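You operate a simulated robot arm through the tools that you are given. There is no shell and no other tool. Be economical: measure what you need, move in short steps, check, and stop when the job is done.

You run a simulated robot arm. Do the job below in one go: nothing can be reset, and whatever is moved stays where it is left.

TASK
Test the orange relay at its printed volts and put it back.
Fine: in and out of the socket only with the switch off; it ends off; test no other.

The check looks at the end state, three seconds after you hand in, the way a careful person would. Anything else that was tipped, shoved, dropped, spilled or broken makes it a failure.

THE ROBOT
A 7-joint arm with a two-finger parallel gripper, fixed in place. Base frame: the origin is at the foot of the arm, x ahead of it, y to its left, z up; the work surface is at about z = 4. Units: mm, rad, N and s.
With the tool pointing down near the work surface it reaches from about 240 to 620 mm from the base axis. Its first joint turns from -1.152 to 1.152 rad. Payload 2.6 kg.
The TCP is the grasp point between the finger pads, 30 mm short of the fingertips. In the tool frame z runs along the fingers and y along their closing line. The gripper opens to 94 mm. The fingers are 28 mm wide and 10 mm thick; the gripper's body (50 by 96 mm) begins 55 mm behind the TCP.
Orientation is that of the tool frame in the base frame, as a unit quaternion [x, y, z, w]. With the fingers straight down and closing along the base's y, the tool's x points along the base's -x, its y along +y and its z along -z.

THE INTERFACE
- The arm moves only by the tool nudge_tool. Its argument "commands" is a list that holds one entry, the list of rows, each a list of 7 numbers: the shift along the tool's x, y, z in mm, then the turn, a rotation vector about the tool's x, y, z in rad, then the gripper command, from -1 (shut) to 1 (fully open), values between in proportion. In form: [[[tx, ty, tz, wx, wy, wz, grip], ...]]. A call has 1 to 8 rows; each row is the pose to reach, as a shift and turn from the pose commanded when the call began, along the tool's axes at that moment. Each row takes 0.2 s and may step no farther than 50 mm and 0.15 rad from the row before; otherwise, or with a gripper value out of range, the whole call is refused. Where a pose cannot be reached the arm comes as near as it can. A force on the tool above 40 N (or 10 N above the force at the start of the call, whichever is more), or a blocked arm, ends the call early, and 0.2 s more pass. Each finger travels about 72 mm/s and halts on what it meets, pressing with about 39 N; the grip force reading is that of the motor and also rises with nothing between the fingers. The clock runs only during rows and for 0.2 s after the last one: add rows that repeat a pose to give the fingers time. The reply holds the time, the measured pose of the TCP, the force on the tool along the base axes, the opening and the grip force, in the units named above and with some noise.
- Cameras (640 x 400 px; columns grow to the right, rows downward): "scene" is fixed at [46, 442.2, 562.2]; the picture's right is [-0.65, -0.76, 0.00], its down [-0.45, 0.38, -0.81] and it looks along [0.62, -0.52, -0.58] (base axes); focal length 332 px, centre (320, 200). "wrist" rides on the gripper at [-37, 0, -58] in the tool frame; the picture's right is [0.00, -1.00, 0.00], its down [0.97, 0.00, -0.24] and it looks along [0.24, 0.00, 0.97] (tool axes); focal length 218 px, centre (320, 200). There is no depth. A picture from a camera that has moved, and an enlarged one, comes with that camera's place and axes in the base frame and with its lens.
- capture(camera): a new picture of that camera. No time passes.
- enlarge(camera, box): a new picture of the part [left, top, right, bottom] of that camera's present view, enlarged. No time passes.
- close_job(): hands the job in; it is judged then, once.

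Work in short steps. Places have to be worked out from the pictures, the camera data and where the tool is seen: move nearer, look again, correct. Check each grasp and each placing, and mend what went wrong. You have 120 turns and 68 pictures in all, those below and enlarged ones among them. Open the gripper and draw the arm clear of the work before you hand the job in, unless the task says otherwise; then end with one line.

The tools are called after "Call:" as a command line: name --argument value ..., lists and objects as JSON in quotes. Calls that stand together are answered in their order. nudge_tool: Moves the arm, as the interface text tells. Its arguments: {"type":"object","properties":{"commands":{"type":"array","items":{"type":"array","items":{"type":"array","items":{"type":"number"}}}}},"required":["commands"]} The other tools are called the same way: capture (camera) takes a picture; enlarge (camera, box) takes an enlarged picture of a part of a camera's view; close_job () hands the job in.

At the start:

```text
time_s: 0.0
ee_pos: [384.4, 19.6, 340.5]
orientation: [0.0, 1.0, 0.001, 0.0]
wrist_force: [0.3, -0.3, -0.8]
grip_width: 94.0
gripper_force: 0.1
```

scene: 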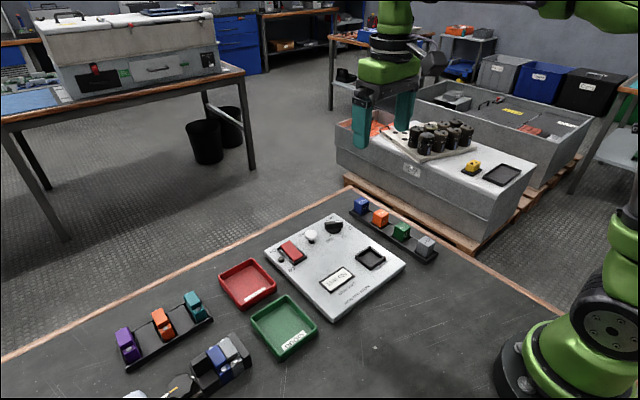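
wrist: 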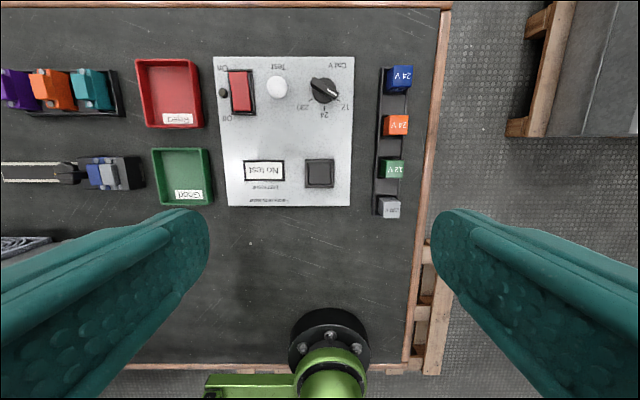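

I'll look closely at the tester, the right-hand rack and the left rack before moving.

Call:
enlarge --camera "wrist" --box '[200, 40, 440, 220]'

Call:
enlarge --camera "scene" --box '[240, 180, 450, 330]'

Call:
enlarge --camera "scene" --box '[90, 260, 300, 400]'

```text
2.22 times, centred on (320, 130) of wrist
camera zoom: at [420.8, 18.0, 397.4], right [0.0, -1.0, 0.0], down [-0.97, 0.0, 0.24], along [-0.24, 0.0, -0.97], focal length 485 px, centre (320, 356)
```

zoom: 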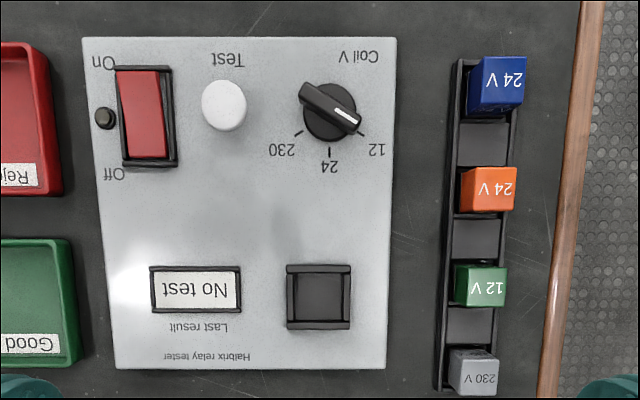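

```text
2.67 times, centred on (345, 255) of scene
camera zoom: at [46.0, 442.2, 562.2], right [-0.65, -0.76, 0.0], down [-0.45, 0.38, -0.81], along [0.62, -0.52, -0.58], focal length 886 px, centre (253, 53)
```

zoom: 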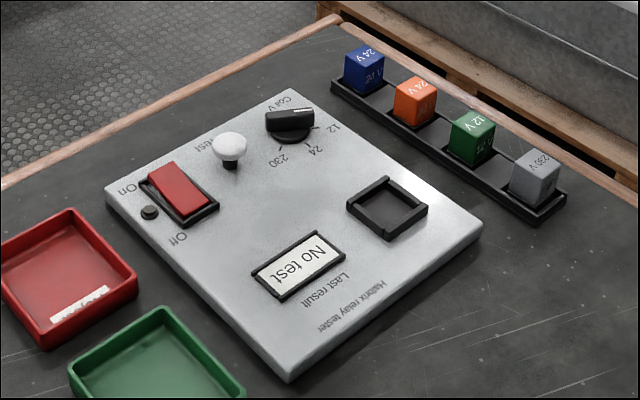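

```text
2.86 times, centred on (195, 330) of scene
camera zoom: at [46.0, 442.2, 562.2], right [-0.65, -0.76, 0.0], down [-0.45, 0.38, -0.81], along [0.62, -0.52, -0.58], focal length 950 px, centre (677, -171)
```

zoom: 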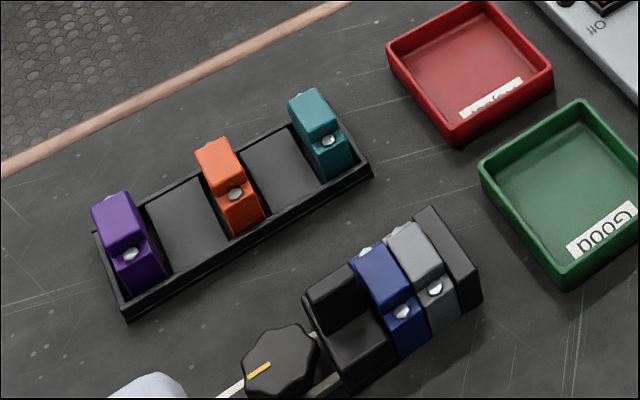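

The orange relay in the right rack reads 24 V, and the knob points near 12. I move nearer above the tester to measure.

Call:
nudge_tool --commands '[[[-25, 13, 30, 0, 0, 0, 1], [-50, 26, 60, 0, 0, 0, 1], [-76, 40, 90, 0, 0, 0, 1], [-76, 40, 90, 0, 0, 0, 1]]]'

Call:
capture --camera "wrist"

Call:
enlarge --camera "scene" --box '[265, 205, 365, 275]'

```text
time_s: 1.0
ee_pos: [460.1, 60.2, 251.2]
orientation: [0.0, 1.0, 0.001, 0.0]
wrist_force: [0.2, 0.4, -0.2]
grip_width: 94.0
gripper_force: 0.1
```

```text
62 pictures are left
camera wrist: at [496.7, 58.0, 307.7], right [0.0, -1.0, 0.0], down [-0.97, 0.0, 0.24], along [-0.24, 0.0, -0.97], focal length 218 px, centre (320, 200)
```

wrist: 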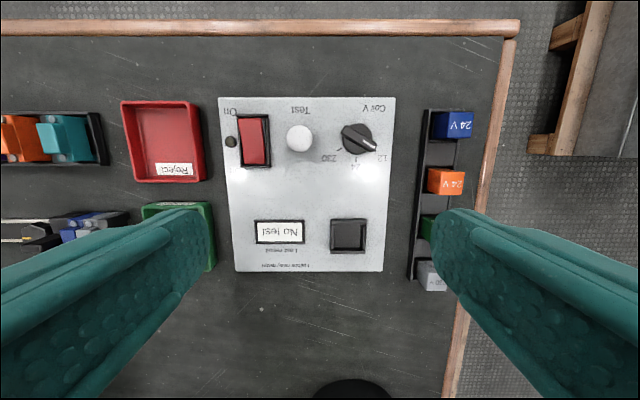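

```text
5.71 times, centred on (315, 240) of scene
camera zoom: at [46.0, 442.2, 562.2], right [-0.65, -0.76, 0.0], down [-0.45, 0.38, -0.81], along [0.62, -0.52, -0.58], focal length 1900 px, centre (349, -29)
```

zoom: 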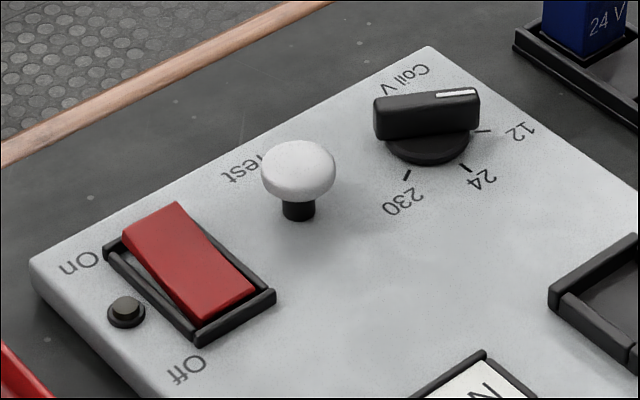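

The rocker's Off end is down, so it is off. I enlarge the wrist view to measure the knob, button, rocker, socket and relay.

Call:
enlarge --camera "wrist" --box '[220, 90, 400, 200]'

Call:
enlarge --camera "wrist" --box '[310, 95, 490, 275]'

```text
3.56 times, centred on (310, 145) of wrist
camera zoom: at [496.7, 58.0, 307.7], right [0.0, -1.0, 0.0], down [-0.97, 0.0, 0.24], along [-0.24, 0.0, -0.97], focal length 776 px, centre (356, 396)
```

zoom: 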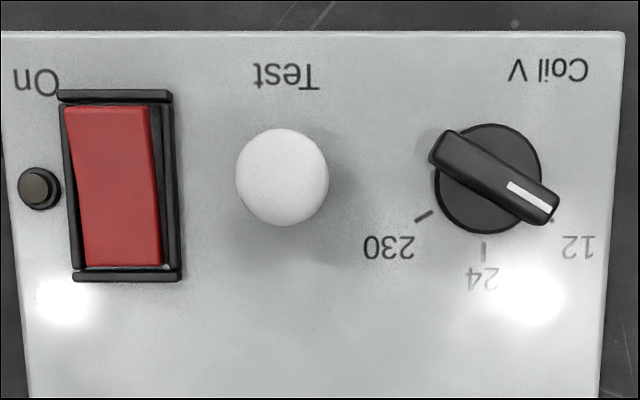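

```text
2.22 times, centred on (400, 185) of wrist
camera zoom: at [496.7, 58.0, 307.7], right [0.0, -1.0, 0.0], down [-0.97, 0.0, 0.24], along [-0.24, 0.0, -0.97], focal length 485 px, centre (142, 233)
```

zoom: 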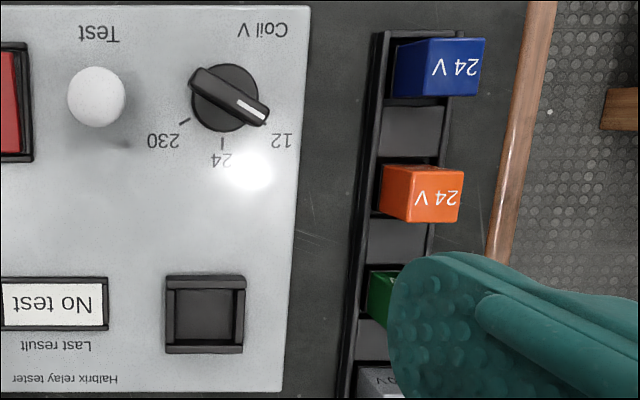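

Measurements: knob about (505, 12), top z≈40, bar 30° off the base −y direction, needing a 60° clockwise turn to reach 24. I hover above it with the fingers turned −60° across the bar and partly closed.

Call:
nudge_tool --commands '[[[-6, -6, 17, 0, 0, -0.131, 0.5], [-12, -12, 35, 0, 0, -0.262, 0.2], [-17, -18, 52, 0, 0, -0.393, 0], [-22, -24, 70, 0, 0, -0.524, 0], [-28, -30, 87, 0, 0, -0.655, 0], [-33, -36, 105, 0, 0, -0.786, 0], [-39, -42, 122, 0, 0, -0.917, 0], [-44.6, -47.6, 140, 0, 0, -1.047, 0]]]'

Call:
capture --camera "wrist"

```text
time_s: 2.8
ee_pos: [504.2, 9.6, 110.2]
orientation: [-0.5, 0.866, 0.0, 0.0]
wrist_force: [-0.6, 0.8, 0.5]
grip_width: 47.0
gripper_force: 0.1
```

```text
58 pictures are left
camera wrist: at [522.6, 41.9, 166.4], right [0.87, -0.5, 0.0], down [-0.48, -0.84, 0.24], along [-0.12, -0.21, -0.97], focal length 218 px, centre (320, 200)
```

wrist: 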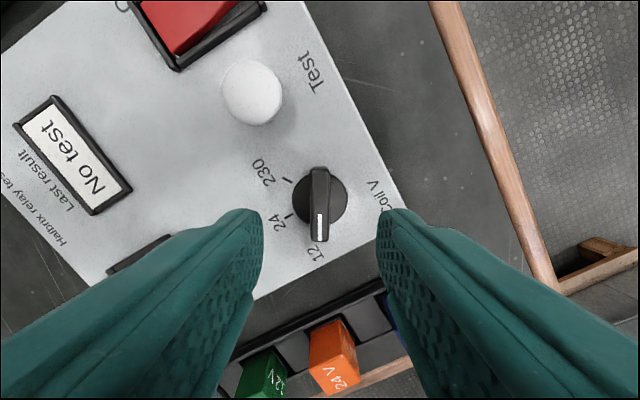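

The bar is centred across the fingers and about 3 mm off along the bar; I correct that and descend so the fingertips straddle the bar at about z 31.

Call:
nudge_tool --commands '[[[-3, 0, 20, 0, 0, 0, 0], [-3, 0, 40, 0, 0, 0, 0], [-3, 0, 49, 0, 0, 0, 0], [-3, 0, 49, 0, 0, 0, 0]]]'

Call:
enlarge --camera "scene" --box '[285, 190, 385, 260]'

Call:
capture --camera "wrist"

```text
time_s: 3.8
ee_pos: [505.0, 13.9, 60.8]
orientation: [-0.5, 0.866, 0.0, 0.0]
wrist_force: [-0.2, 0.5, -0.2]
grip_width: 47.0
gripper_force: 0.1
```

```text
5.71 times, centred on (335, 225) of scene
camera zoom: at [46.0, 442.2, 562.2], right [-0.65, -0.76, 0.0], down [-0.45, 0.38, -0.81], along [0.62, -0.52, -0.58], focal length 1900 px, centre (234, 57)
```

zoom: 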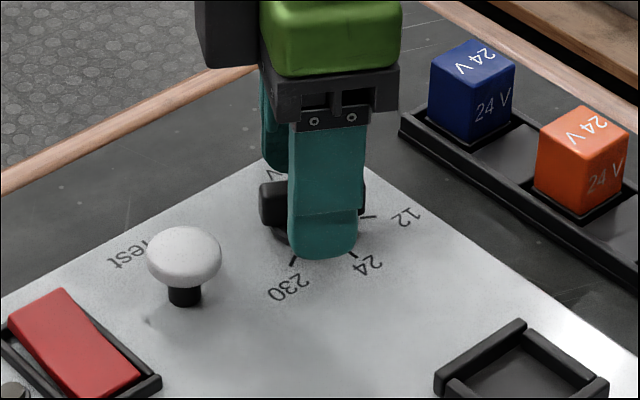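

```text
56 pictures are left
camera wrist: at [523.9, 45.7, 117.1], right [0.87, -0.5, 0.0], down [-0.49, -0.84, 0.24], along [-0.12, -0.21, -0.97], focal length 218 px, centre (320, 200)
```

wrist: 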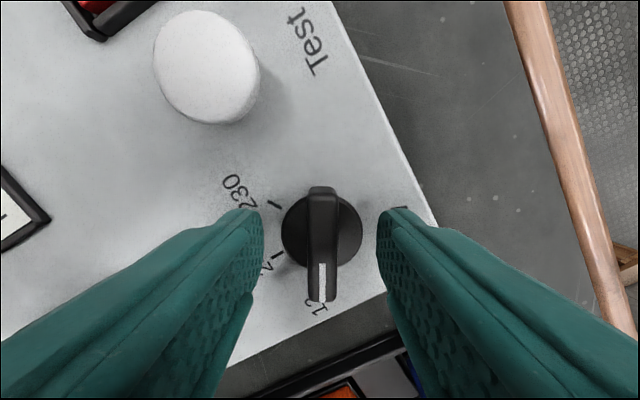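

Bar is centred. I go 2 mm deeper and close on it.

Call:
nudge_tool --commands '[[[0, 0, 2, 0, 0, 0, 0], [0, 0, 2, 0, 0, 0, -0.5], [0, 0, 2, 0, 0, 0, -0.9], [0, 0, 2, 0, 0, 0, -0.9]]]'

Call:
capture --camera "wrist"

```text
time_s: 4.8
ee_pos: [506.5, 14.2, 58.4]
orientation: [-0.499, 0.867, -0.001, 0.001]
wrist_force: [5.6, -0.3, -2.6]
grip_width: 11.9
gripper_force: 44.7
```

```text
55 pictures are left
camera wrist: at [524.4, 45.1, 115.7], right [0.87, -0.5, 0.0], down [-0.49, -0.84, 0.24], along [-0.12, -0.21, -0.97], focal length 218 px, centre (320, 200)
```

wrist: 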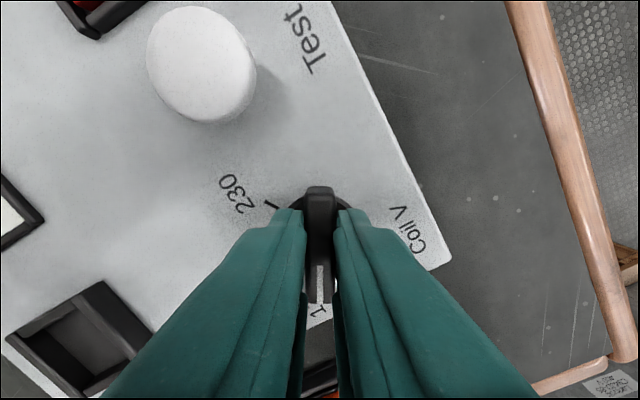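

The bar is held (11.9 mm). I turn clockwise 60° in small steps.

Call:
nudge_tool --commands '[[[0, 0, 0, 0, 0, 0.131, -0.9], [0, 0, 0, 0, 0, 0.262, -0.9], [0, 0, 0, 0, 0, 0.393, -0.9], [0, 0, 0, 0, 0, 0.524, -0.9], [0, 0, 0, 0, 0, 0.655, -0.9], [0, 0, 0, 0, 0, 0.786, -0.9], [0, 0, 0, 0, 0, 0.917, -0.9], [0, 0, 0, 0, 0, 1.047, -0.9]]]'

Call:
capture --camera "wrist"

```text
time_s: 6.6
ee_pos: [506.3, 11.8, 58.7]
orientation: [0.001, 1.0, -0.002, 0.001]
wrist_force: [19.9, -9.0, -24.2]
grip_width: 12.0
gripper_force: 44.5
```

```text
54 pictures are left
camera wrist: at [543.4, 11.3, 116.4], right [0.0, -1.0, 0.0], down [-0.97, 0.0, 0.24], along [-0.24, 0.0, -0.97], focal length 218 px, centre (320, 200)
```

wrist: 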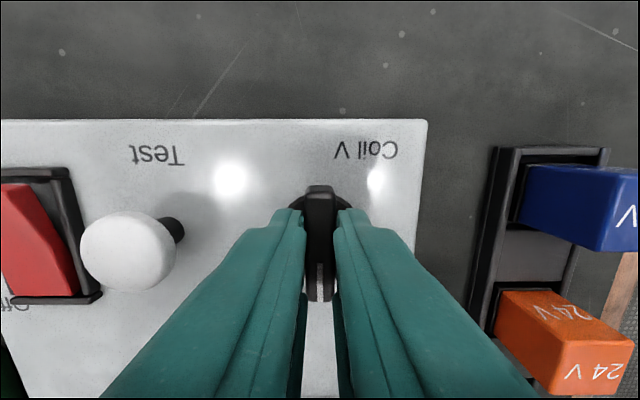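

The knob followed. I release and rise to verify.

Call:
nudge_tool --commands '[[[0, 0, 0, 0, 0, 0, -0.4], [0, 0, 0, 0, 0, 0, 0], [0, 0, 0, 0, 0, 0, 0], [0, 0, -40, 0, 0, 0, 0], [0, 0, -80, 0, 0, 0, 0], [0, 0, -80, 0, 0, 0, 0]]]'

Call:
enlarge --camera "wrist" --box '[240, 100, 560, 300]'

```text
time_s: 8.0
ee_pos: [505.2, 16.9, 138.8]
orientation: [0.0, 1.0, -0.001, 0.0]
wrist_force: [-0.6, -0.6, 0.5]
grip_width: 46.6
gripper_force: 0.1
```

```text
2.00 times, centred on (400, 200) of wrist
camera zoom: at [542.8, 14.9, 196.3], right [0.0, -1.0, 0.0], down [-0.97, 0.0, 0.24], along [-0.24, 0.0, -0.97], focal length 436 px, centre (160, 200)
```

zoom: 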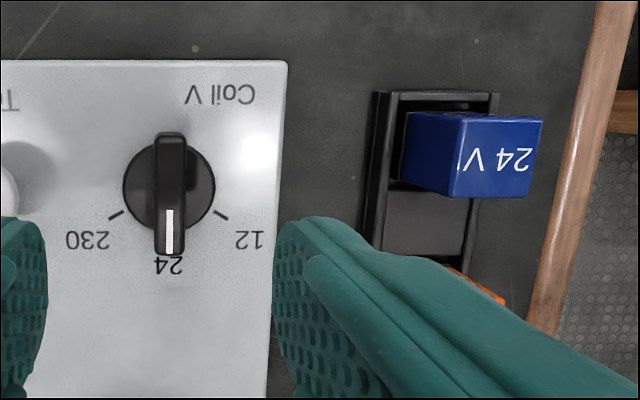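

The knob now reads 24. Next I hover above the orange relay to align.

Call:
nudge_tool --commands '[[[13, -29, 2, 0, 0, 0, 0.1], [26, -59, 4, 0, 0, 0, 0.2], [39, -88, 6, 0, 0, 0, 0.28], [52.5, -117, 9, 0, 0, 0, 0.28], [52.5, -117, 9, 0, 0, 0, 0.28], [52.5, -117, 9, 0, 0, 0, 0.28]]]'

Call:
capture --camera "wrist"

```text
time_s: 9.4
ee_pos: [454.5, -103.6, 129.5]
orientation: [0.0, 1.0, 0.0, 0.0]
wrist_force: [1.1, 0.5, 0.0]
grip_width: 60.0
gripper_force: 0.0
```

```text
52 pictures are left
camera wrist: at [490.7, -104.6, 186.6], right [0.0, -1.0, 0.0], down [-0.97, 0.0, 0.24], along [-0.24, 0.0, -0.97], focal length 218 px, centre (320, 200)
```

wrist: 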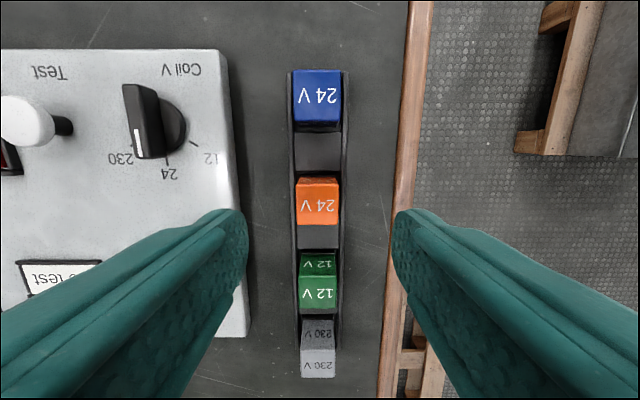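

Call:
enlarge --camera "wrist" --box '[260, 150, 380, 260]'

```text
3.64 times, centred on (320, 205) of wrist
camera zoom: at [490.7, -104.6, 186.6], right [0.0, -1.0, 0.0], down [-0.97, 0.0, 0.24], along [-0.24, 0.0, -0.97], focal length 794 px, centre (320, 182)
```

zoom: 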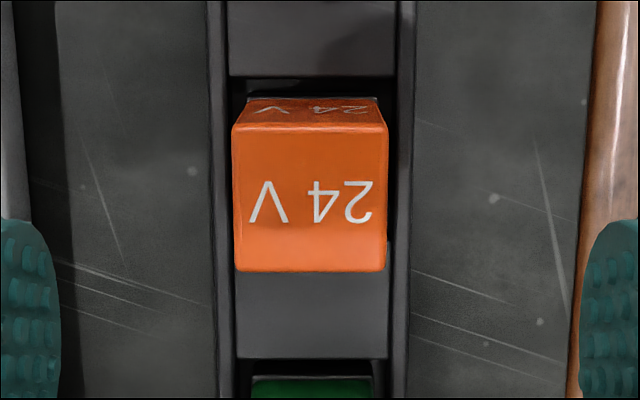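

Relay centre is at about (453, −103), 27 mm wide, slightly to the left of the finger centre. I correct by +1.8 mm in y, descend so the fingertips stay above the rack walls, then look.

Call:
nudge_tool --commands '[[[0.8, 1.8, 20, 0, 0, 0, 0.1], [0.8, 1.8, 45, 0, 0, 0, 0.06], [0.8, 1.8, 65, 0, 0, 0, 0.06], [0.8, 1.8, 74, 0, 0, 0, 0.06], [0.8, 1.8, 74, 0, 0, 0, 0.06]]]'

Call:
capture --camera "wrist"

Call:
enlarge --camera "scene" --box '[335, 180, 455, 265]'

```text
time_s: 10.6
ee_pos: [453.5, -102.5, 55.3]
orientation: [0.0, 1.0, 0.0, -0.001]
wrist_force: [-1.1, 0.1, -0.2]
grip_width: 49.8
gripper_force: 0.1
```

```text
50 pictures are left
camera wrist: at [490.1, -102.6, 112.0], right [0.0, -1.0, 0.0], down [-0.97, 0.0, 0.24], along [-0.24, 0.0, -0.97], focal length 218 px, centre (320, 200)
```

wrist: 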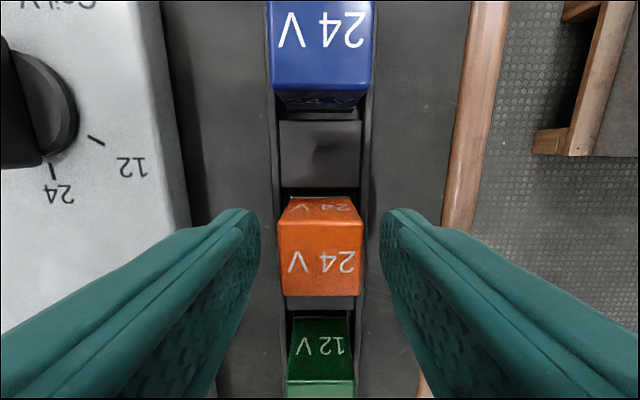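

```text
4.71 times, centred on (395, 222) of scene
camera zoom: at [46.0, 442.2, 562.2], right [-0.65, -0.76, 0.0], down [-0.45, 0.38, -0.81], along [0.62, -0.52, -0.58], focal length 1564 px, centre (-33, 94)
```

zoom: 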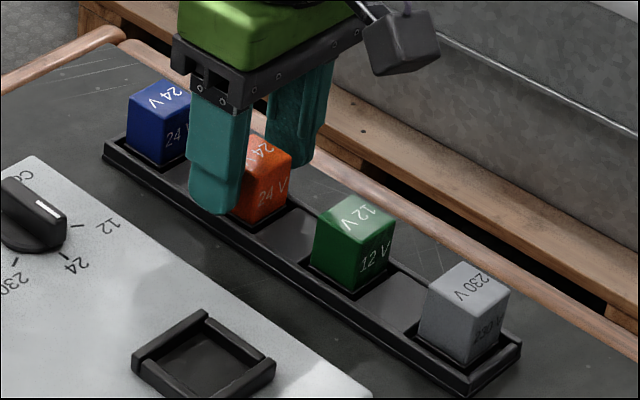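

The relay is centred between the fingers and the tips clear the rack. I close on it.

Call:
nudge_tool --commands '[[[0, 0, 1.5, 0, 0, 0, -0.2], [0, 0, 1.5, 0, 0, 0, -0.5], [0, 0, 1.5, 0, 0, 0, -0.7], [0, 0, 1.5, 0, 0, 0, -0.7]]]'

```text
time_s: 11.6
ee_pos: [454.2, -102.2, 54.0]
orientation: [-0.001, 1.0, 0.001, -0.001]
wrist_force: [0.7, -0.5, 1.0]
grip_width: 29.0
gripper_force: 39.0
```

It halted at 29 mm on the relay. I lift straight up slowly and check.

Call:
nudge_tool --commands '[[[0, 0, -5, 0, 0, 0, -0.7], [0, 0, -15, 0, 0, 0, -0.7], [0, 0, -35, 0, 0, 0, -0.7], [0, 0, -60, 0, 0, 0, -0.7], [0, 0, -80, 0, 0, 0, -0.7], [0, 0, -80, 0, 0, 0, -0.7]]]'

Call:
capture --camera "wrist"

Call:
enlarge --camera "scene" --box '[315, 130, 455, 265]'

```text
time_s: 13.0
ee_pos: [452.1, -101.7, 134.7]
orientation: [0.0, 1.0, 0.0, 0.0]
wrist_force: [-0.2, -0.7, -1.1]
grip_width: 29.0
gripper_force: 38.6
```

```text
48 pictures are left
camera wrist: at [489.5, -102.4, 191.7], right [0.0, -1.0, 0.0], down [-0.97, 0.0, 0.24], along [-0.24, 0.0, -0.97], focal length 218 px, centre (320, 200)
```

wrist: 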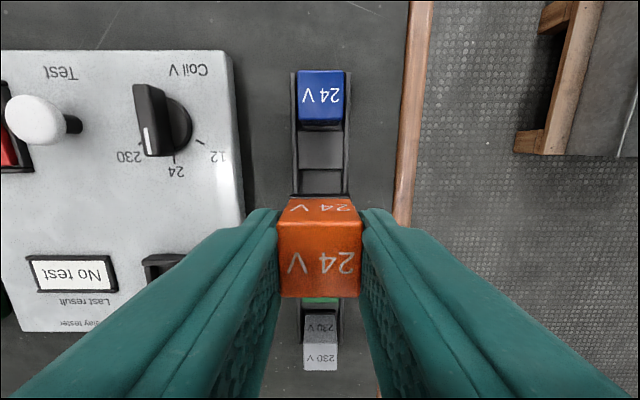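

```text
2.96 times, centred on (385, 198) of scene
camera zoom: at [46.0, 442.2, 562.2], right [-0.65, -0.76, 0.0], down [-0.45, 0.38, -0.81], along [0.62, -0.52, -0.58], focal length 985 px, centre (127, 207)
```

zoom: 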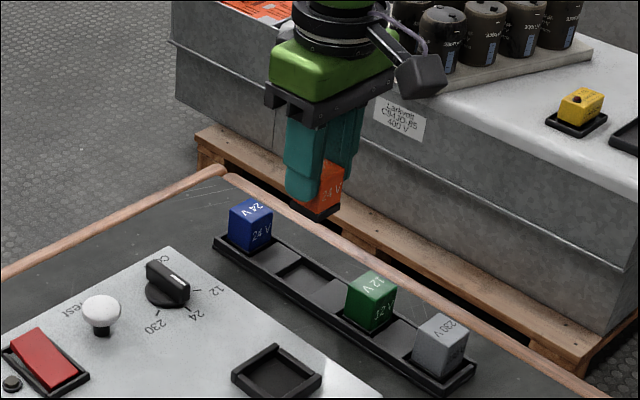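

The relay is held level and the slot is empty. I move it near the socket, stopping short on the −x side so the wrist camera sees the socket.

Call:
nudge_tool --commands '[[[29, 30, 0, 0, 0, 0, -0.7], [59, 60, 0, 0, 0, 0, -0.7], [88, 90, 0, 0, 0, 0, -0.7], [118, 120, 0, 0, 0, 0, -0.7], [118, 120, 0, 0, 0, 0, -0.7], [118, 120, 0, 0, 0, 0, -0.7]]]'

Call:
capture --camera "wrist"

Call:
enlarge --camera "wrist" --box '[260, 100, 380, 300]'

```text
time_s: 14.4
ee_pos: [335.0, 18.3, 134.2]
orientation: [0.0, 1.0, 0.0, 0.0]
wrist_force: [0.5, 0.2, -0.2]
grip_width: 28.9
gripper_force: 39.2
```

```text
46 pictures are left
camera wrist: at [371.0, 18.0, 191.3], right [0.0, -1.0, 0.0], down [-0.97, 0.0, 0.24], along [-0.24, 0.0, -0.97], focal length 218 px, centre (320, 200)
```

wrist: 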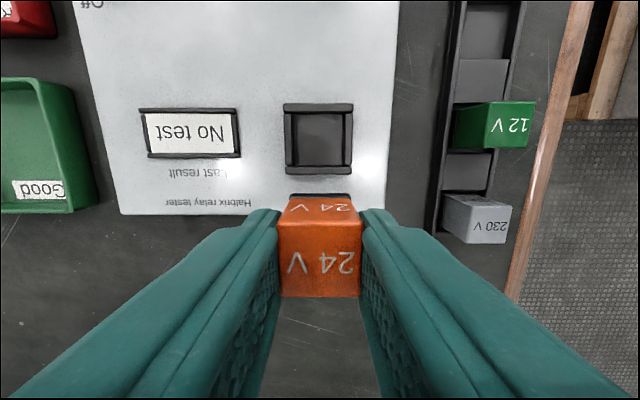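

```text
2.00 times, centred on (320, 200) of wrist
camera zoom: at [371.0, 18.0, 191.3], right [0.0, -1.0, 0.0], down [-0.97, 0.0, 0.24], along [-0.24, 0.0, -0.97], focal length 436 px, centre (320, 200)
```

zoom: 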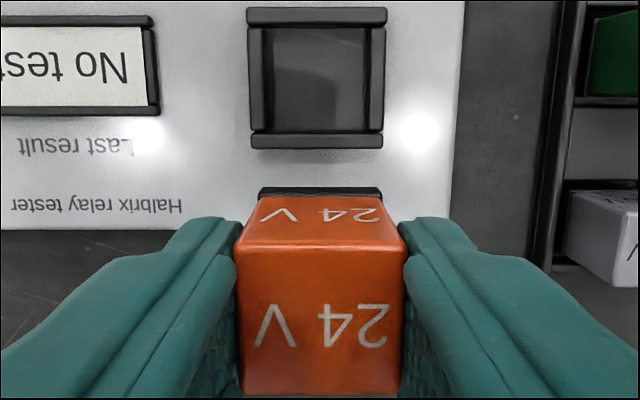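

Socket centre lies +40.4 mm in x and +1.5 mm in y from the held relay. I move over it and lower partway.

Call:
nudge_tool --commands '[[[-20, 1.5, 0, 0, 0, 0, -0.7], [-40.4, 1.5, 0, 0, 0, 0, -0.7], [-40.4, 1.5, 20, 0, 0, 0, -0.7], [-40.4, 1.5, 40, 0, 0, 0, -0.7], [-40.4, 1.5, 40, 0, 0, 0, -0.7]]]'

Call:
capture --camera "wrist"

Call:
enlarge --camera "scene" --box '[320, 190, 440, 290]'

```text
time_s: 15.6
ee_pos: [374.5, 20.2, 94.3]
orientation: [0.0, 1.0, 0.0, 0.0]
wrist_force: [0.0, -1.0, -1.0]
grip_width: 29.1
gripper_force: 38.4
```

```text
44 pictures are left
camera wrist: at [411.2, 19.8, 151.3], right [0.0, -1.0, 0.0], down [-0.97, 0.0, 0.24], along [-0.24, 0.0, -0.97], focal length 218 px, centre (320, 200)
```

wrist: 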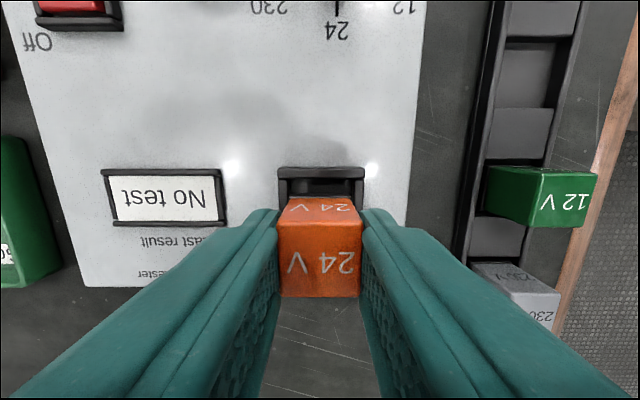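

```text
4.00 times, centred on (380, 240) of scene
camera zoom: at [46.0, 442.2, 562.2], right [-0.65, -0.76, 0.0], down [-0.45, 0.38, -0.81], along [0.62, -0.52, -0.58], focal length 1330 px, centre (80, 40)
```

zoom: 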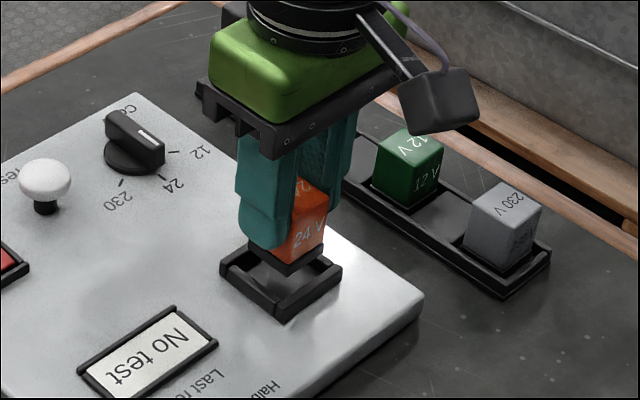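

Aligned over the socket. I lower gently; the force guard will stop on contact.

Call:
nudge_tool --commands '[[[0, 0, 5, 0, 0, 0, -0.7], [0, 0, 10, 0, 0, 0, -0.7], [0, 0, 14, 0, 0, 0, -0.7], [0, 0, 17, 0, 0, 0, -0.7], [0, 0, 20, 0, 0, 0, -0.7], [0, 0, 20, 0, 0, 0, -0.7]]]'

Call:
enlarge --camera "scene" --box '[320, 190, 440, 290]'

Call:
capture --camera "wrist"

```text
time_s: 17.0
ee_pos: [375.0, 19.5, 75.8]
orientation: [0.0, 1.0, -0.001, 0.0]
wrist_force: [0.1, 0.4, -0.8]
grip_width: 28.9
gripper_force: 38.6
```

```text
4.00 times, centred on (380, 240) of scene
camera zoom: at [46.0, 442.2, 562.2], right [-0.65, -0.76, 0.0], down [-0.45, 0.38, -0.81], along [0.62, -0.52, -0.58], focal length 1330 px, centre (80, 40)
```

zoom: 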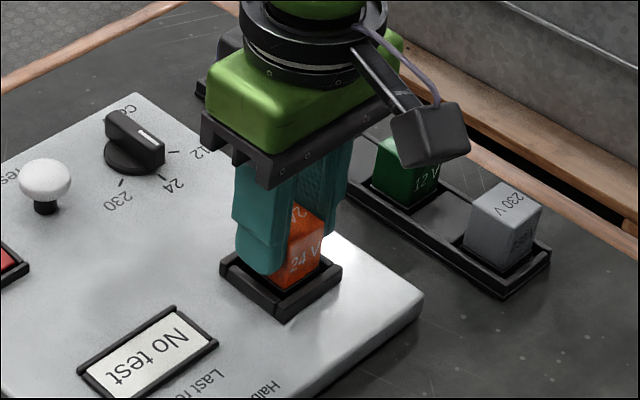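

```text
41 pictures are left
camera wrist: at [411.8, 19.6, 132.1], right [0.0, -1.0, 0.0], down [-0.97, 0.0, 0.24], along [-0.24, 0.0, -0.97], focal length 218 px, centre (320, 200)
```

wrist: 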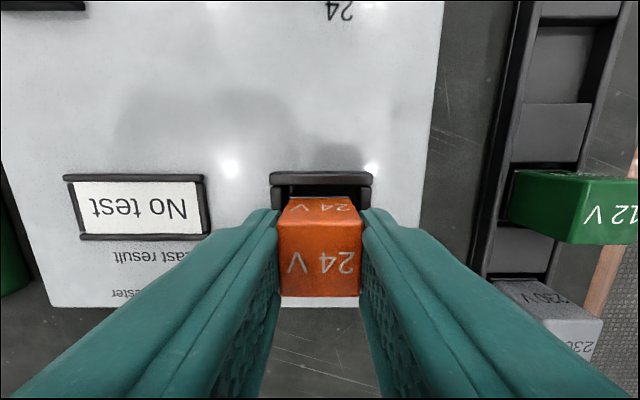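

Entering the socket cleanly with no contact yet. I continue down in 2 mm steps.

Call:
nudge_tool --commands '[[[0, 0, 2, 0, 0, 0, -0.7], [0, 0, 4, 0, 0, 0, -0.7], [0, 0, 6, 0, 0, 0, -0.7], [0, 0, 8, 0, 0, 0, -0.7], [0, 0, 9, 0, 0, 0, -0.7], [0, 0, 10, 0, 0, 0, -0.7]]]'

Call:
enlarge --camera "scene" --box '[340, 220, 420, 280]'

```text
time_s: 17.9
ee_pos: [376.7, 20.5, 70.5]
orientation: [0.001, 1.0, -0.001, 0.003]
wrist_force: [-1.3, 0.3, 3.9]
grip_width: 28.9
gripper_force: 38.6
stopped in row 4: the force on the tool passed its limit (the readings are from after the stop); the commanded pose is now the measured one
```

```text
6.67 times, centred on (380, 250) of scene
camera zoom: at [46.0, 442.2, 562.2], right [-0.65, -0.76, 0.0], down [-0.45, 0.38, -0.81], along [0.62, -0.52, -0.58], focal length 2216 px, centre (-80, -133)
```

zoom: 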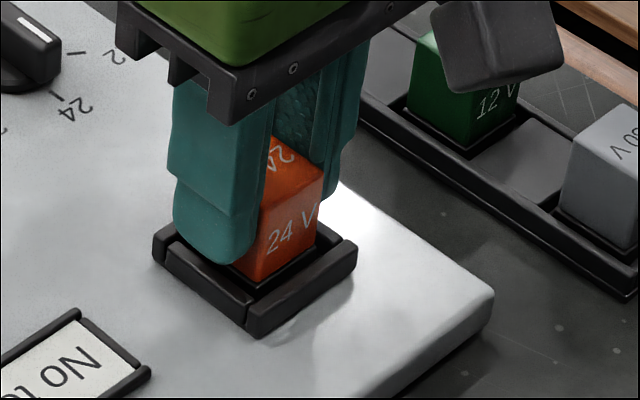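

Contact at about TCP z 69 — the relay is on the socket floor. I release gently, rise and look.

Call:
nudge_tool --commands '[[[0, 0, 0, 0, 0, 0, -0.2], [0, 0, 0, 0, 0, 0, 0.05], [0, 0, 0, 0, 0, 0, 0.05], [0, 0, -30, 0, 0, 0, 0.05], [0, 0, -70, 0, 0, 0, 0.05], [0, 0, -70, 0, 0, 0, 0.05]]]'

Call:
capture --camera "wrist"

Call:
enlarge --camera "scene" --box '[340, 220, 420, 280]'

```text
time_s: 19.3
ee_pos: [374.6, 20.6, 140.8]
orientation: [0.0, 1.0, 0.0, 0.002]
wrist_force: [-0.1, 0.4, 0.2]
grip_width: 49.5
gripper_force: 0.1
```

```text
39 pictures are left
camera wrist: at [411.3, 18.8, 198.0], right [0.0, -1.0, 0.0], down [-0.97, 0.0, 0.23], along [-0.23, 0.0, -0.97], focal length 218 px, centre (320, 200)
```

wrist: 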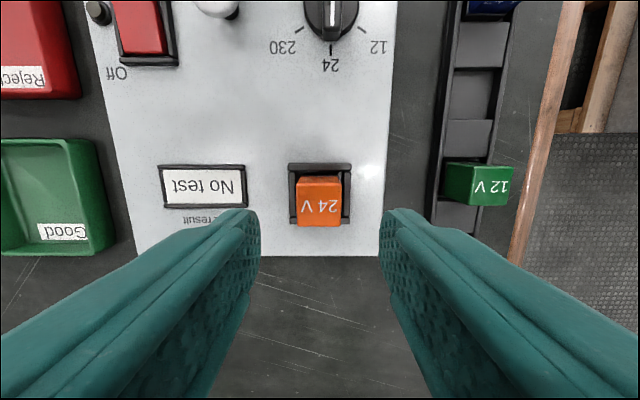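

```text
6.67 times, centred on (380, 250) of scene
camera zoom: at [46.0, 442.2, 562.2], right [-0.65, -0.76, 0.0], down [-0.45, 0.38, -0.81], along [0.62, -0.52, -0.58], focal length 2216 px, centre (-80, -133)
```

zoom: 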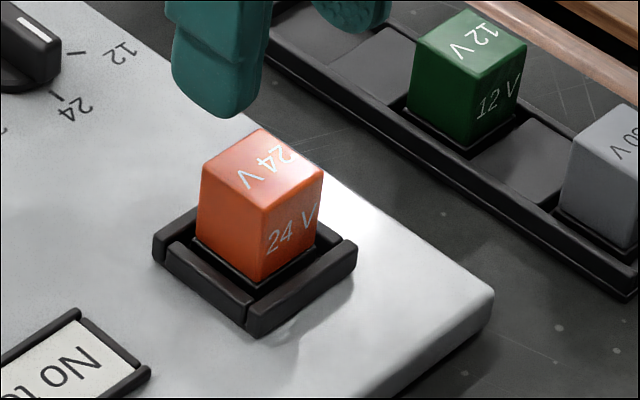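

The relay is seated squarely in the socket. With the switch still off and knob at 24, I shut the fingers and hover over the rocker.

Call:
nudge_tool --commands '[[[-34, 29, 0, 0, 0, 0, -0.5], [-68, 59, 0, 0, 0, 0, -1], [-101, 88, 0, 0, 0, 0, -1], [-135, 118, 0, 0, 0, 0, -1], [-135, 118, 0, 0, 0, 0, -1], [-135, 118, 0, 0, 0, 0, -1]]]'

Call:
capture --camera "wrist"

```text
time_s: 20.7
ee_pos: [512.5, 138.1, 141.0]
orientation: [0.001, 1.0, -0.001, 0.003]
wrist_force: [0.1, 0.0, 0.4]
grip_width: 0.0
gripper_force: 33.4
```

```text
37 pictures are left
camera wrist: at [548.6, 137.0, 197.3], right [0.0, -1.0, 0.0], down [-0.97, 0.0, 0.23], along [-0.23, 0.0, -0.97], focal length 218 px, centre (320, 200)
```

wrist: 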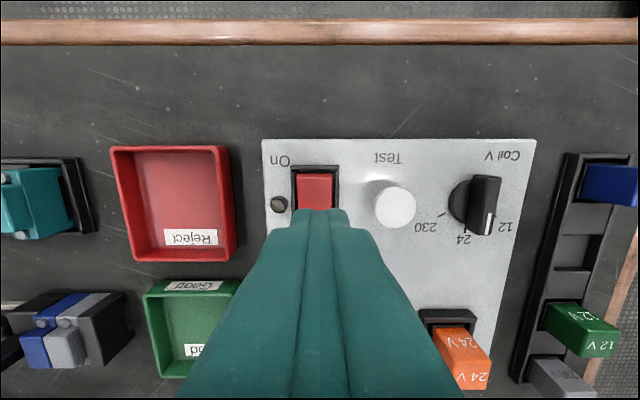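

Rocker centre line is at y≈140.6 with its raised On end near x 529. I shift slightly and descend until just above.

Call:
nudge_tool --commands '[[[-2.5, 3, 20, 0, 0, 0, -1], [-2.5, 3, 45, 0, 0, 0, -1], [-2.5, 3, 62, 0, 0, 0, -1], [-2.5, 3, 62, 0, 0, 0, -1]]]'

Call:
capture --camera "wrist"

Call:
enlarge --camera "scene" --box '[255, 200, 345, 275]'

```text
time_s: 21.7
ee_pos: [513.9, 140.5, 78.6]
orientation: [0.001, 1.0, 0.001, 0.002]
wrist_force: [-0.8, 0.7, 0.4]
grip_width: 0.1
gripper_force: 32.8
```

```text
36 pictures are left
camera wrist: at [549.9, 140.0, 135.7], right [0.0, -1.0, 0.0], down [-0.97, 0.0, 0.23], along [-0.23, 0.0, -0.97], focal length 218 px, centre (320, 200)
```

wrist: 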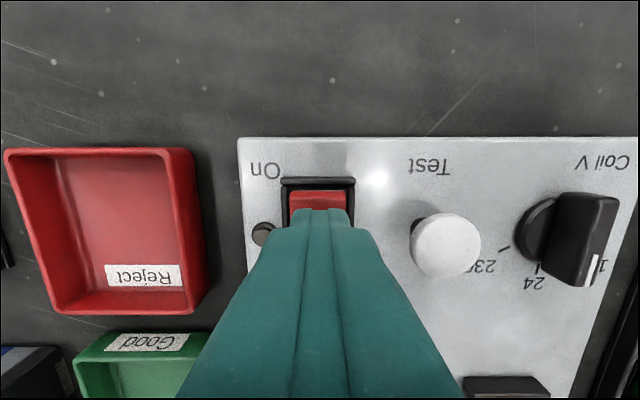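

```text
5.33 times, centred on (300, 238) of scene
camera zoom: at [46.0, 442.2, 562.2], right [-0.65, -0.76, 0.0], down [-0.45, 0.38, -0.81], along [0.62, -0.52, -0.58], focal length 1773 px, centre (427, 0)
```

zoom: 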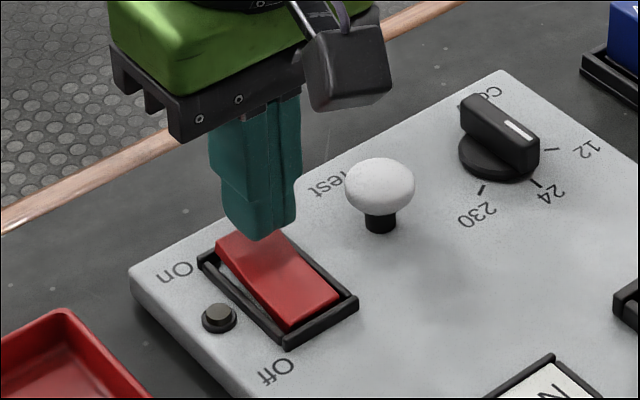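

Fingertips sit over the raised On end, aligned. I press down in small steps.

Call:
nudge_tool --commands '[[[0, 0, 4, 0, 0, 0, -1], [0, 0, 7, 0, 0, 0, -1], [0, 0, 10, 0, 0, 0, -1], [0, 0, 12, 0, 0, 0, -1], [0, 0, 14, 0, 0, 0, -1], [0, 0, 16, 0, 0, 0, -1]]]'

Call:
enlarge --camera "scene" --box '[255, 200, 345, 275]'

```text
time_s: 23.1
ee_pos: [514.5, 141.4, 62.8]
orientation: [0.001, 1.0, 0.0, 0.003]
wrist_force: [0.7, 1.1, 1.3]
grip_width: 0.3
gripper_force: 33.1
```

```text
5.33 times, centred on (300, 238) of scene
camera zoom: at [46.0, 442.2, 562.2], right [-0.65, -0.76, 0.0], down [-0.45, 0.38, -0.81], along [0.62, -0.52, -0.58], focal length 1773 px, centre (427, 0)
```

zoom: 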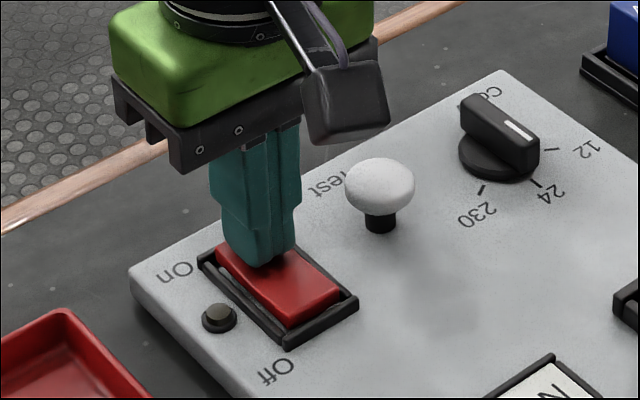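

Little force so far and the lamp is still dark. I press further.

Call:
nudge_tool --commands '[[[0, 0, 2, 0, 0, 0, -1], [0, 0, 4, 0, 0, 0, -1], [0, 0, 6, 0, 0, 0, -1], [0, 0, 8, 0, 0, 0, -1], [0, 0, 8, 0, 0, 0, -1]]]'

Call:
enlarge --camera "scene" --box '[255, 200, 345, 275]'

```text
time_s: 23.9
ee_pos: [515.7, 142.4, 62.6]
orientation: [0.002, 1.0, 0.001, 0.006]
wrist_force: [0.1, -0.1, 1.3]
grip_width: 0.2
gripper_force: 33.1
stopped in row 3: the force on the tool passed its limit (the readings are from after the stop); the commanded pose is now the measured one
```

```text
5.33 times, centred on (300, 238) of scene
camera zoom: at [46.0, 442.2, 562.2], right [-0.65, -0.76, 0.0], down [-0.45, 0.38, -0.81], along [0.62, -0.52, -0.58], focal length 1773 px, centre (427, 0)
```

zoom: 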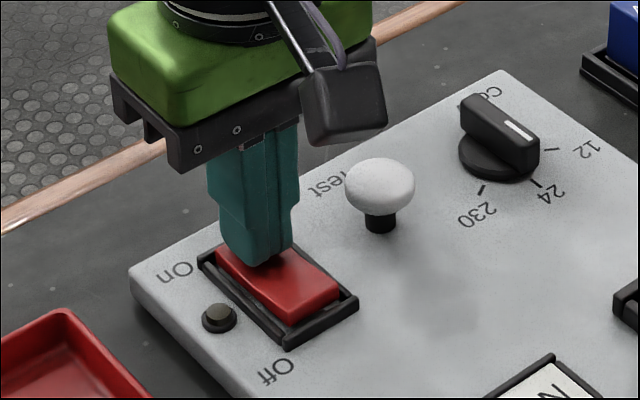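

It stopped on force without an obvious flip. I lift off and look at the rocker.

Call:
nudge_tool --commands '[[[0, 0, -15, 0, 0, 0, -1], [0, 0, -30, 0, 0, 0, -1], [0, 0, -30, 0, 0, 0, -1]]]'

Call:
enlarge --camera "scene" --box '[260, 220, 320, 270]'

```text
time_s: 24.7
ee_pos: [514.3, 141.0, 92.9]
orientation: [0.002, 1.0, 0.001, 0.004]
wrist_force: [-0.1, 0.4, 0.2]
grip_width: 0.0
gripper_force: 33.1
```

```text
8.00 times, centred on (290, 245) of scene
camera zoom: at [46.0, 442.2, 562.2], right [-0.65, -0.76, 0.0], down [-0.45, 0.38, -0.81], along [0.62, -0.52, -0.58], focal length 2659 px, centre (560, -160)
```

zoom: 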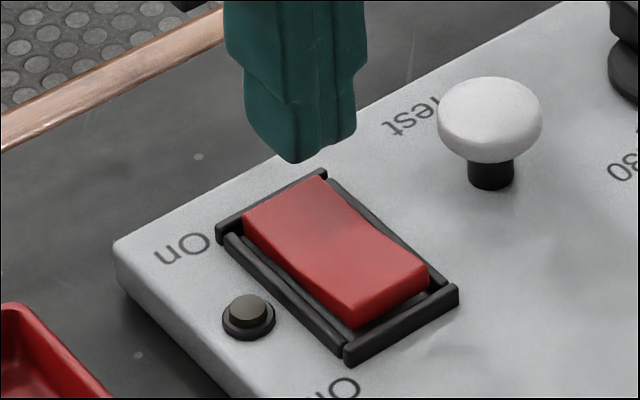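

The Off end is now raised and On end down: the rocker flipped. I check lamp and display from the wrist.

Call:
enlarge --camera "wrist" --box '[220, 120, 540, 320]'

Call:
enlarge --camera "scene" --box '[255, 205, 415, 325]'

```text
2.00 times, centred on (380, 220) of wrist
camera zoom: at [550.6, 140.8, 150.0], right [0.0, -1.0, 0.0], down [-0.97, 0.0, 0.23], along [-0.23, 0.0, -0.97], focal length 436 px, centre (200, 160)
```

zoom: 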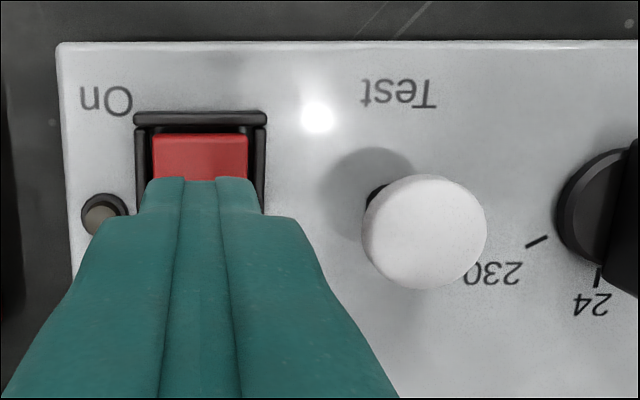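

```text
3.33 times, centred on (335, 265) of scene
camera zoom: at [46.0, 442.2, 562.2], right [-0.65, -0.76, 0.0], down [-0.45, 0.38, -0.81], along [0.62, -0.52, -0.58], focal length 1108 px, centre (270, -17)
```

zoom: 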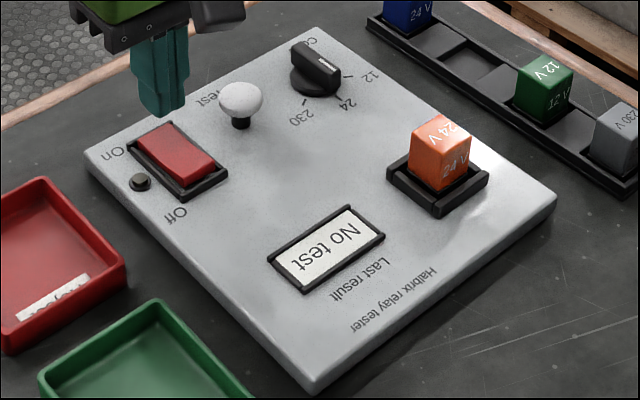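

Rocker is on; the display still says "No test". I move over the white Test button at about (506, 82.5).

Call:
nudge_tool --commands '[[[4, -29, 0, 0, 0, 0, -1], [8, -58.5, 0, 0, 0, 0, -1], [8, -58.5, 0, 0, 0, 0, -1], [8, -58.5, 5, 0, 0, 0, -1]]]'

Call:
enlarge --camera "scene" --box '[255, 195, 345, 270]'

Call:
capture --camera "wrist"

```text
time_s: 25.7
ee_pos: [504.8, 83.1, 86.1]
orientation: [0.0, 1.0, 0.002, 0.006]
wrist_force: [0.7, 0.2, -0.5]
grip_width: 0.0
gripper_force: 33.4
```

```text
5.33 times, centred on (300, 232) of scene
camera zoom: at [46.0, 442.2, 562.2], right [-0.65, -0.76, 0.0], down [-0.45, 0.38, -0.81], along [0.62, -0.52, -0.58], focal length 1773 px, centre (427, 27)
```

zoom: 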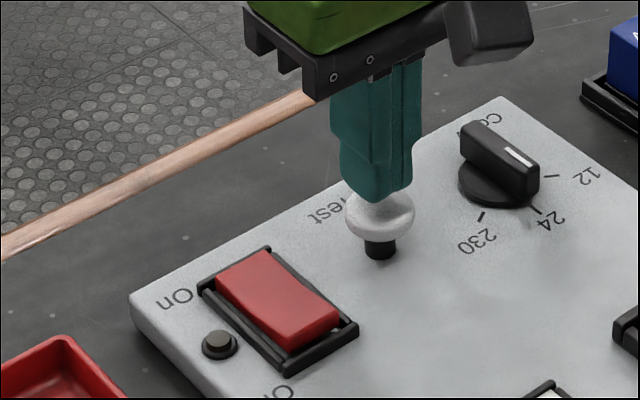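

```text
28 pictures are left
camera wrist: at [541.9, 82.8, 144.1], right [0.0, -1.0, 0.0], down [-0.97, 0.0, 0.23], along [-0.23, 0.0, -0.97], focal length 218 px, centre (320, 200)
```

wrist: 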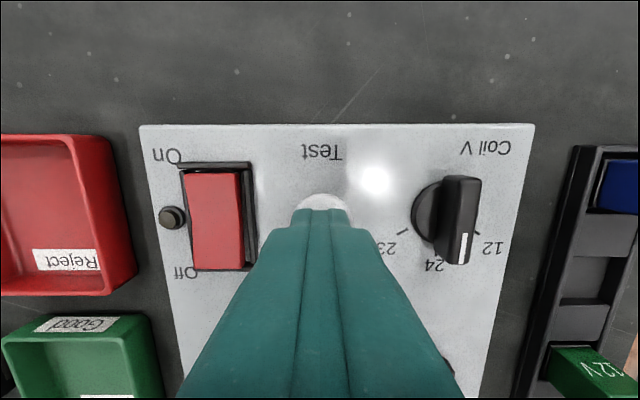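

Aligned over the button. I press down slowly, within the force guard.

Call:
nudge_tool --commands '[[[0, 0, 4, 0, 0, 0, -1], [0, 0, 8, 0, 0, 0, -1], [0, 0, 11, 0, 0, 0, -1], [0, 0, 13, 0, 0, 0, -1], [0, 0, 15, 0, 0, 0, -1], [0, 0, 16.5, 0, 0, 0, -1], [0, 0, 18, 0, 0, 0, -1], [0, 0, 18, 0, 0, 0, -1]]]'

Call:
enlarge --camera "scene" --box '[255, 195, 415, 305]'

```text
time_s: 27.5
ee_pos: [506.5, 81.4, 69.1]
orientation: [0.002, 1.0, 0.001, 0.005]
wrist_force: [1.6, 0.7, 2.9]
grip_width: 0.3
gripper_force: 32.9
```

```text
3.64 times, centred on (335, 250) of scene
camera zoom: at [46.0, 442.2, 562.2], right [-0.65, -0.76, 0.0], down [-0.45, 0.38, -0.81], along [0.62, -0.52, -0.58], focal length 1209 px, centre (266, 18)
```

zoom: 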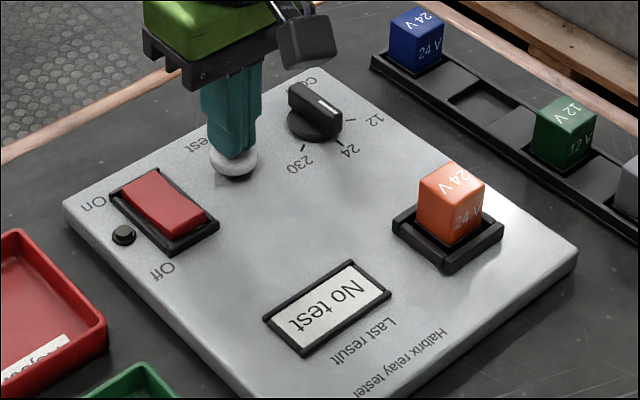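

The button is going down with low force, but the display is unchanged. I press a little further.

Call:
nudge_tool --commands '[[[0, 0, 2, 0, 0, 0, -1], [0, 0, 4, 0, 0, 0, -1], [0, 0, 6, 0, 0, 0, -1], [0, 0, 8, 0, 0, 0, -1], [0, 0, 8, 0, 0, 0, -1], [0, 0, 8, 0, 0, 0, -1]]]'

Call:
enlarge --camera "scene" --box '[255, 195, 415, 305]'

```text
time_s: 28.9
ee_pos: [506.8, 83.1, 62.3]
orientation: [0.003, 1.0, 0.002, 0.007]
wrist_force: [-10.0, -2.6, 31.5]
grip_width: 0.0
gripper_force: 32.7
```

```text
3.64 times, centred on (335, 250) of scene
camera zoom: at [45.8, 442.2, 562.3], right [-0.65, -0.76, 0.0], down [-0.45, 0.38, -0.81], along [0.62, -0.52, -0.58], focal length 1209 px, centre (266, 18)
```

zoom: 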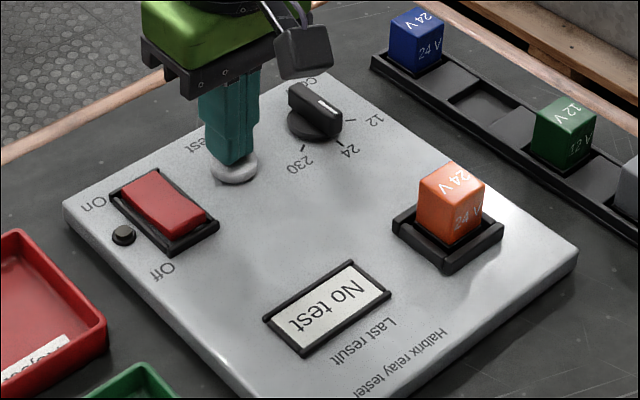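

Fully pressed (31 N) and no result yet. I release the button and look again at the display and rocker.

Call:
nudge_tool --commands '[[[0, 0, -20, 0, 0, 0, -1], [0, 0, -50, 0, 0, 0, -1], [0, 0, -50, 0, 0, 0, -1]]]'

Call:
enlarge --camera "scene" --box '[255, 205, 415, 315]'

Call:
capture --camera "wrist"

```text
time_s: 29.7
ee_pos: [506.2, 83.3, 111.4]
orientation: [0.002, 1.0, 0.002, 0.004]
wrist_force: [0.4, 0.7, -0.1]
grip_width: 0.0
gripper_force: 32.5
```

```text
3.64 times, centred on (335, 260) of scene
camera zoom: at [46.0, 442.2, 562.2], right [-0.65, -0.76, 0.0], down [-0.45, 0.38, -0.81], along [0.62, -0.52, -0.58], focal length 1209 px, centre (266, -18)
```

zoom: 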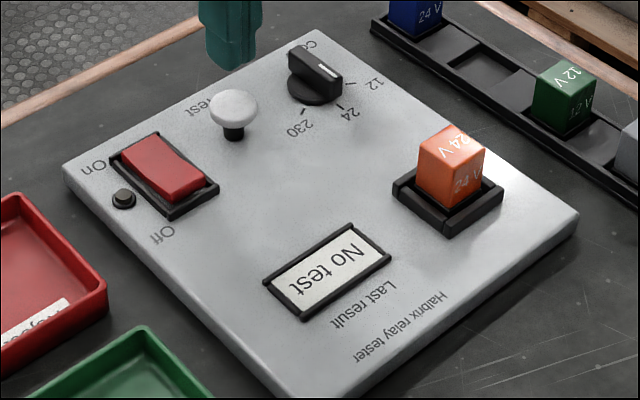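

```text
24 pictures are left
camera wrist: at [542.1, 82.3, 169.0], right [0.0, -1.0, 0.0], down [-0.97, 0.0, 0.23], along [-0.23, 0.0, -0.97], focal length 218 px, centre (320, 200)
```

wrist: 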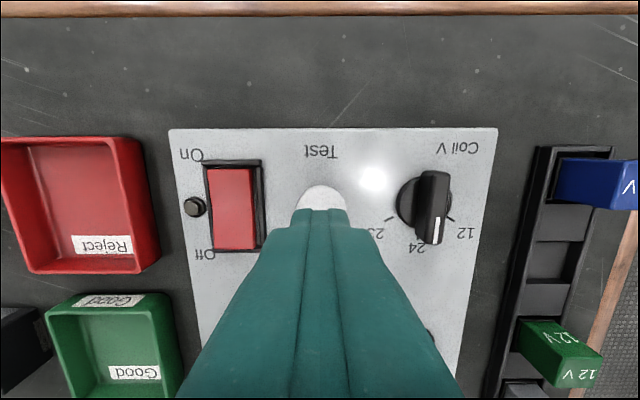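

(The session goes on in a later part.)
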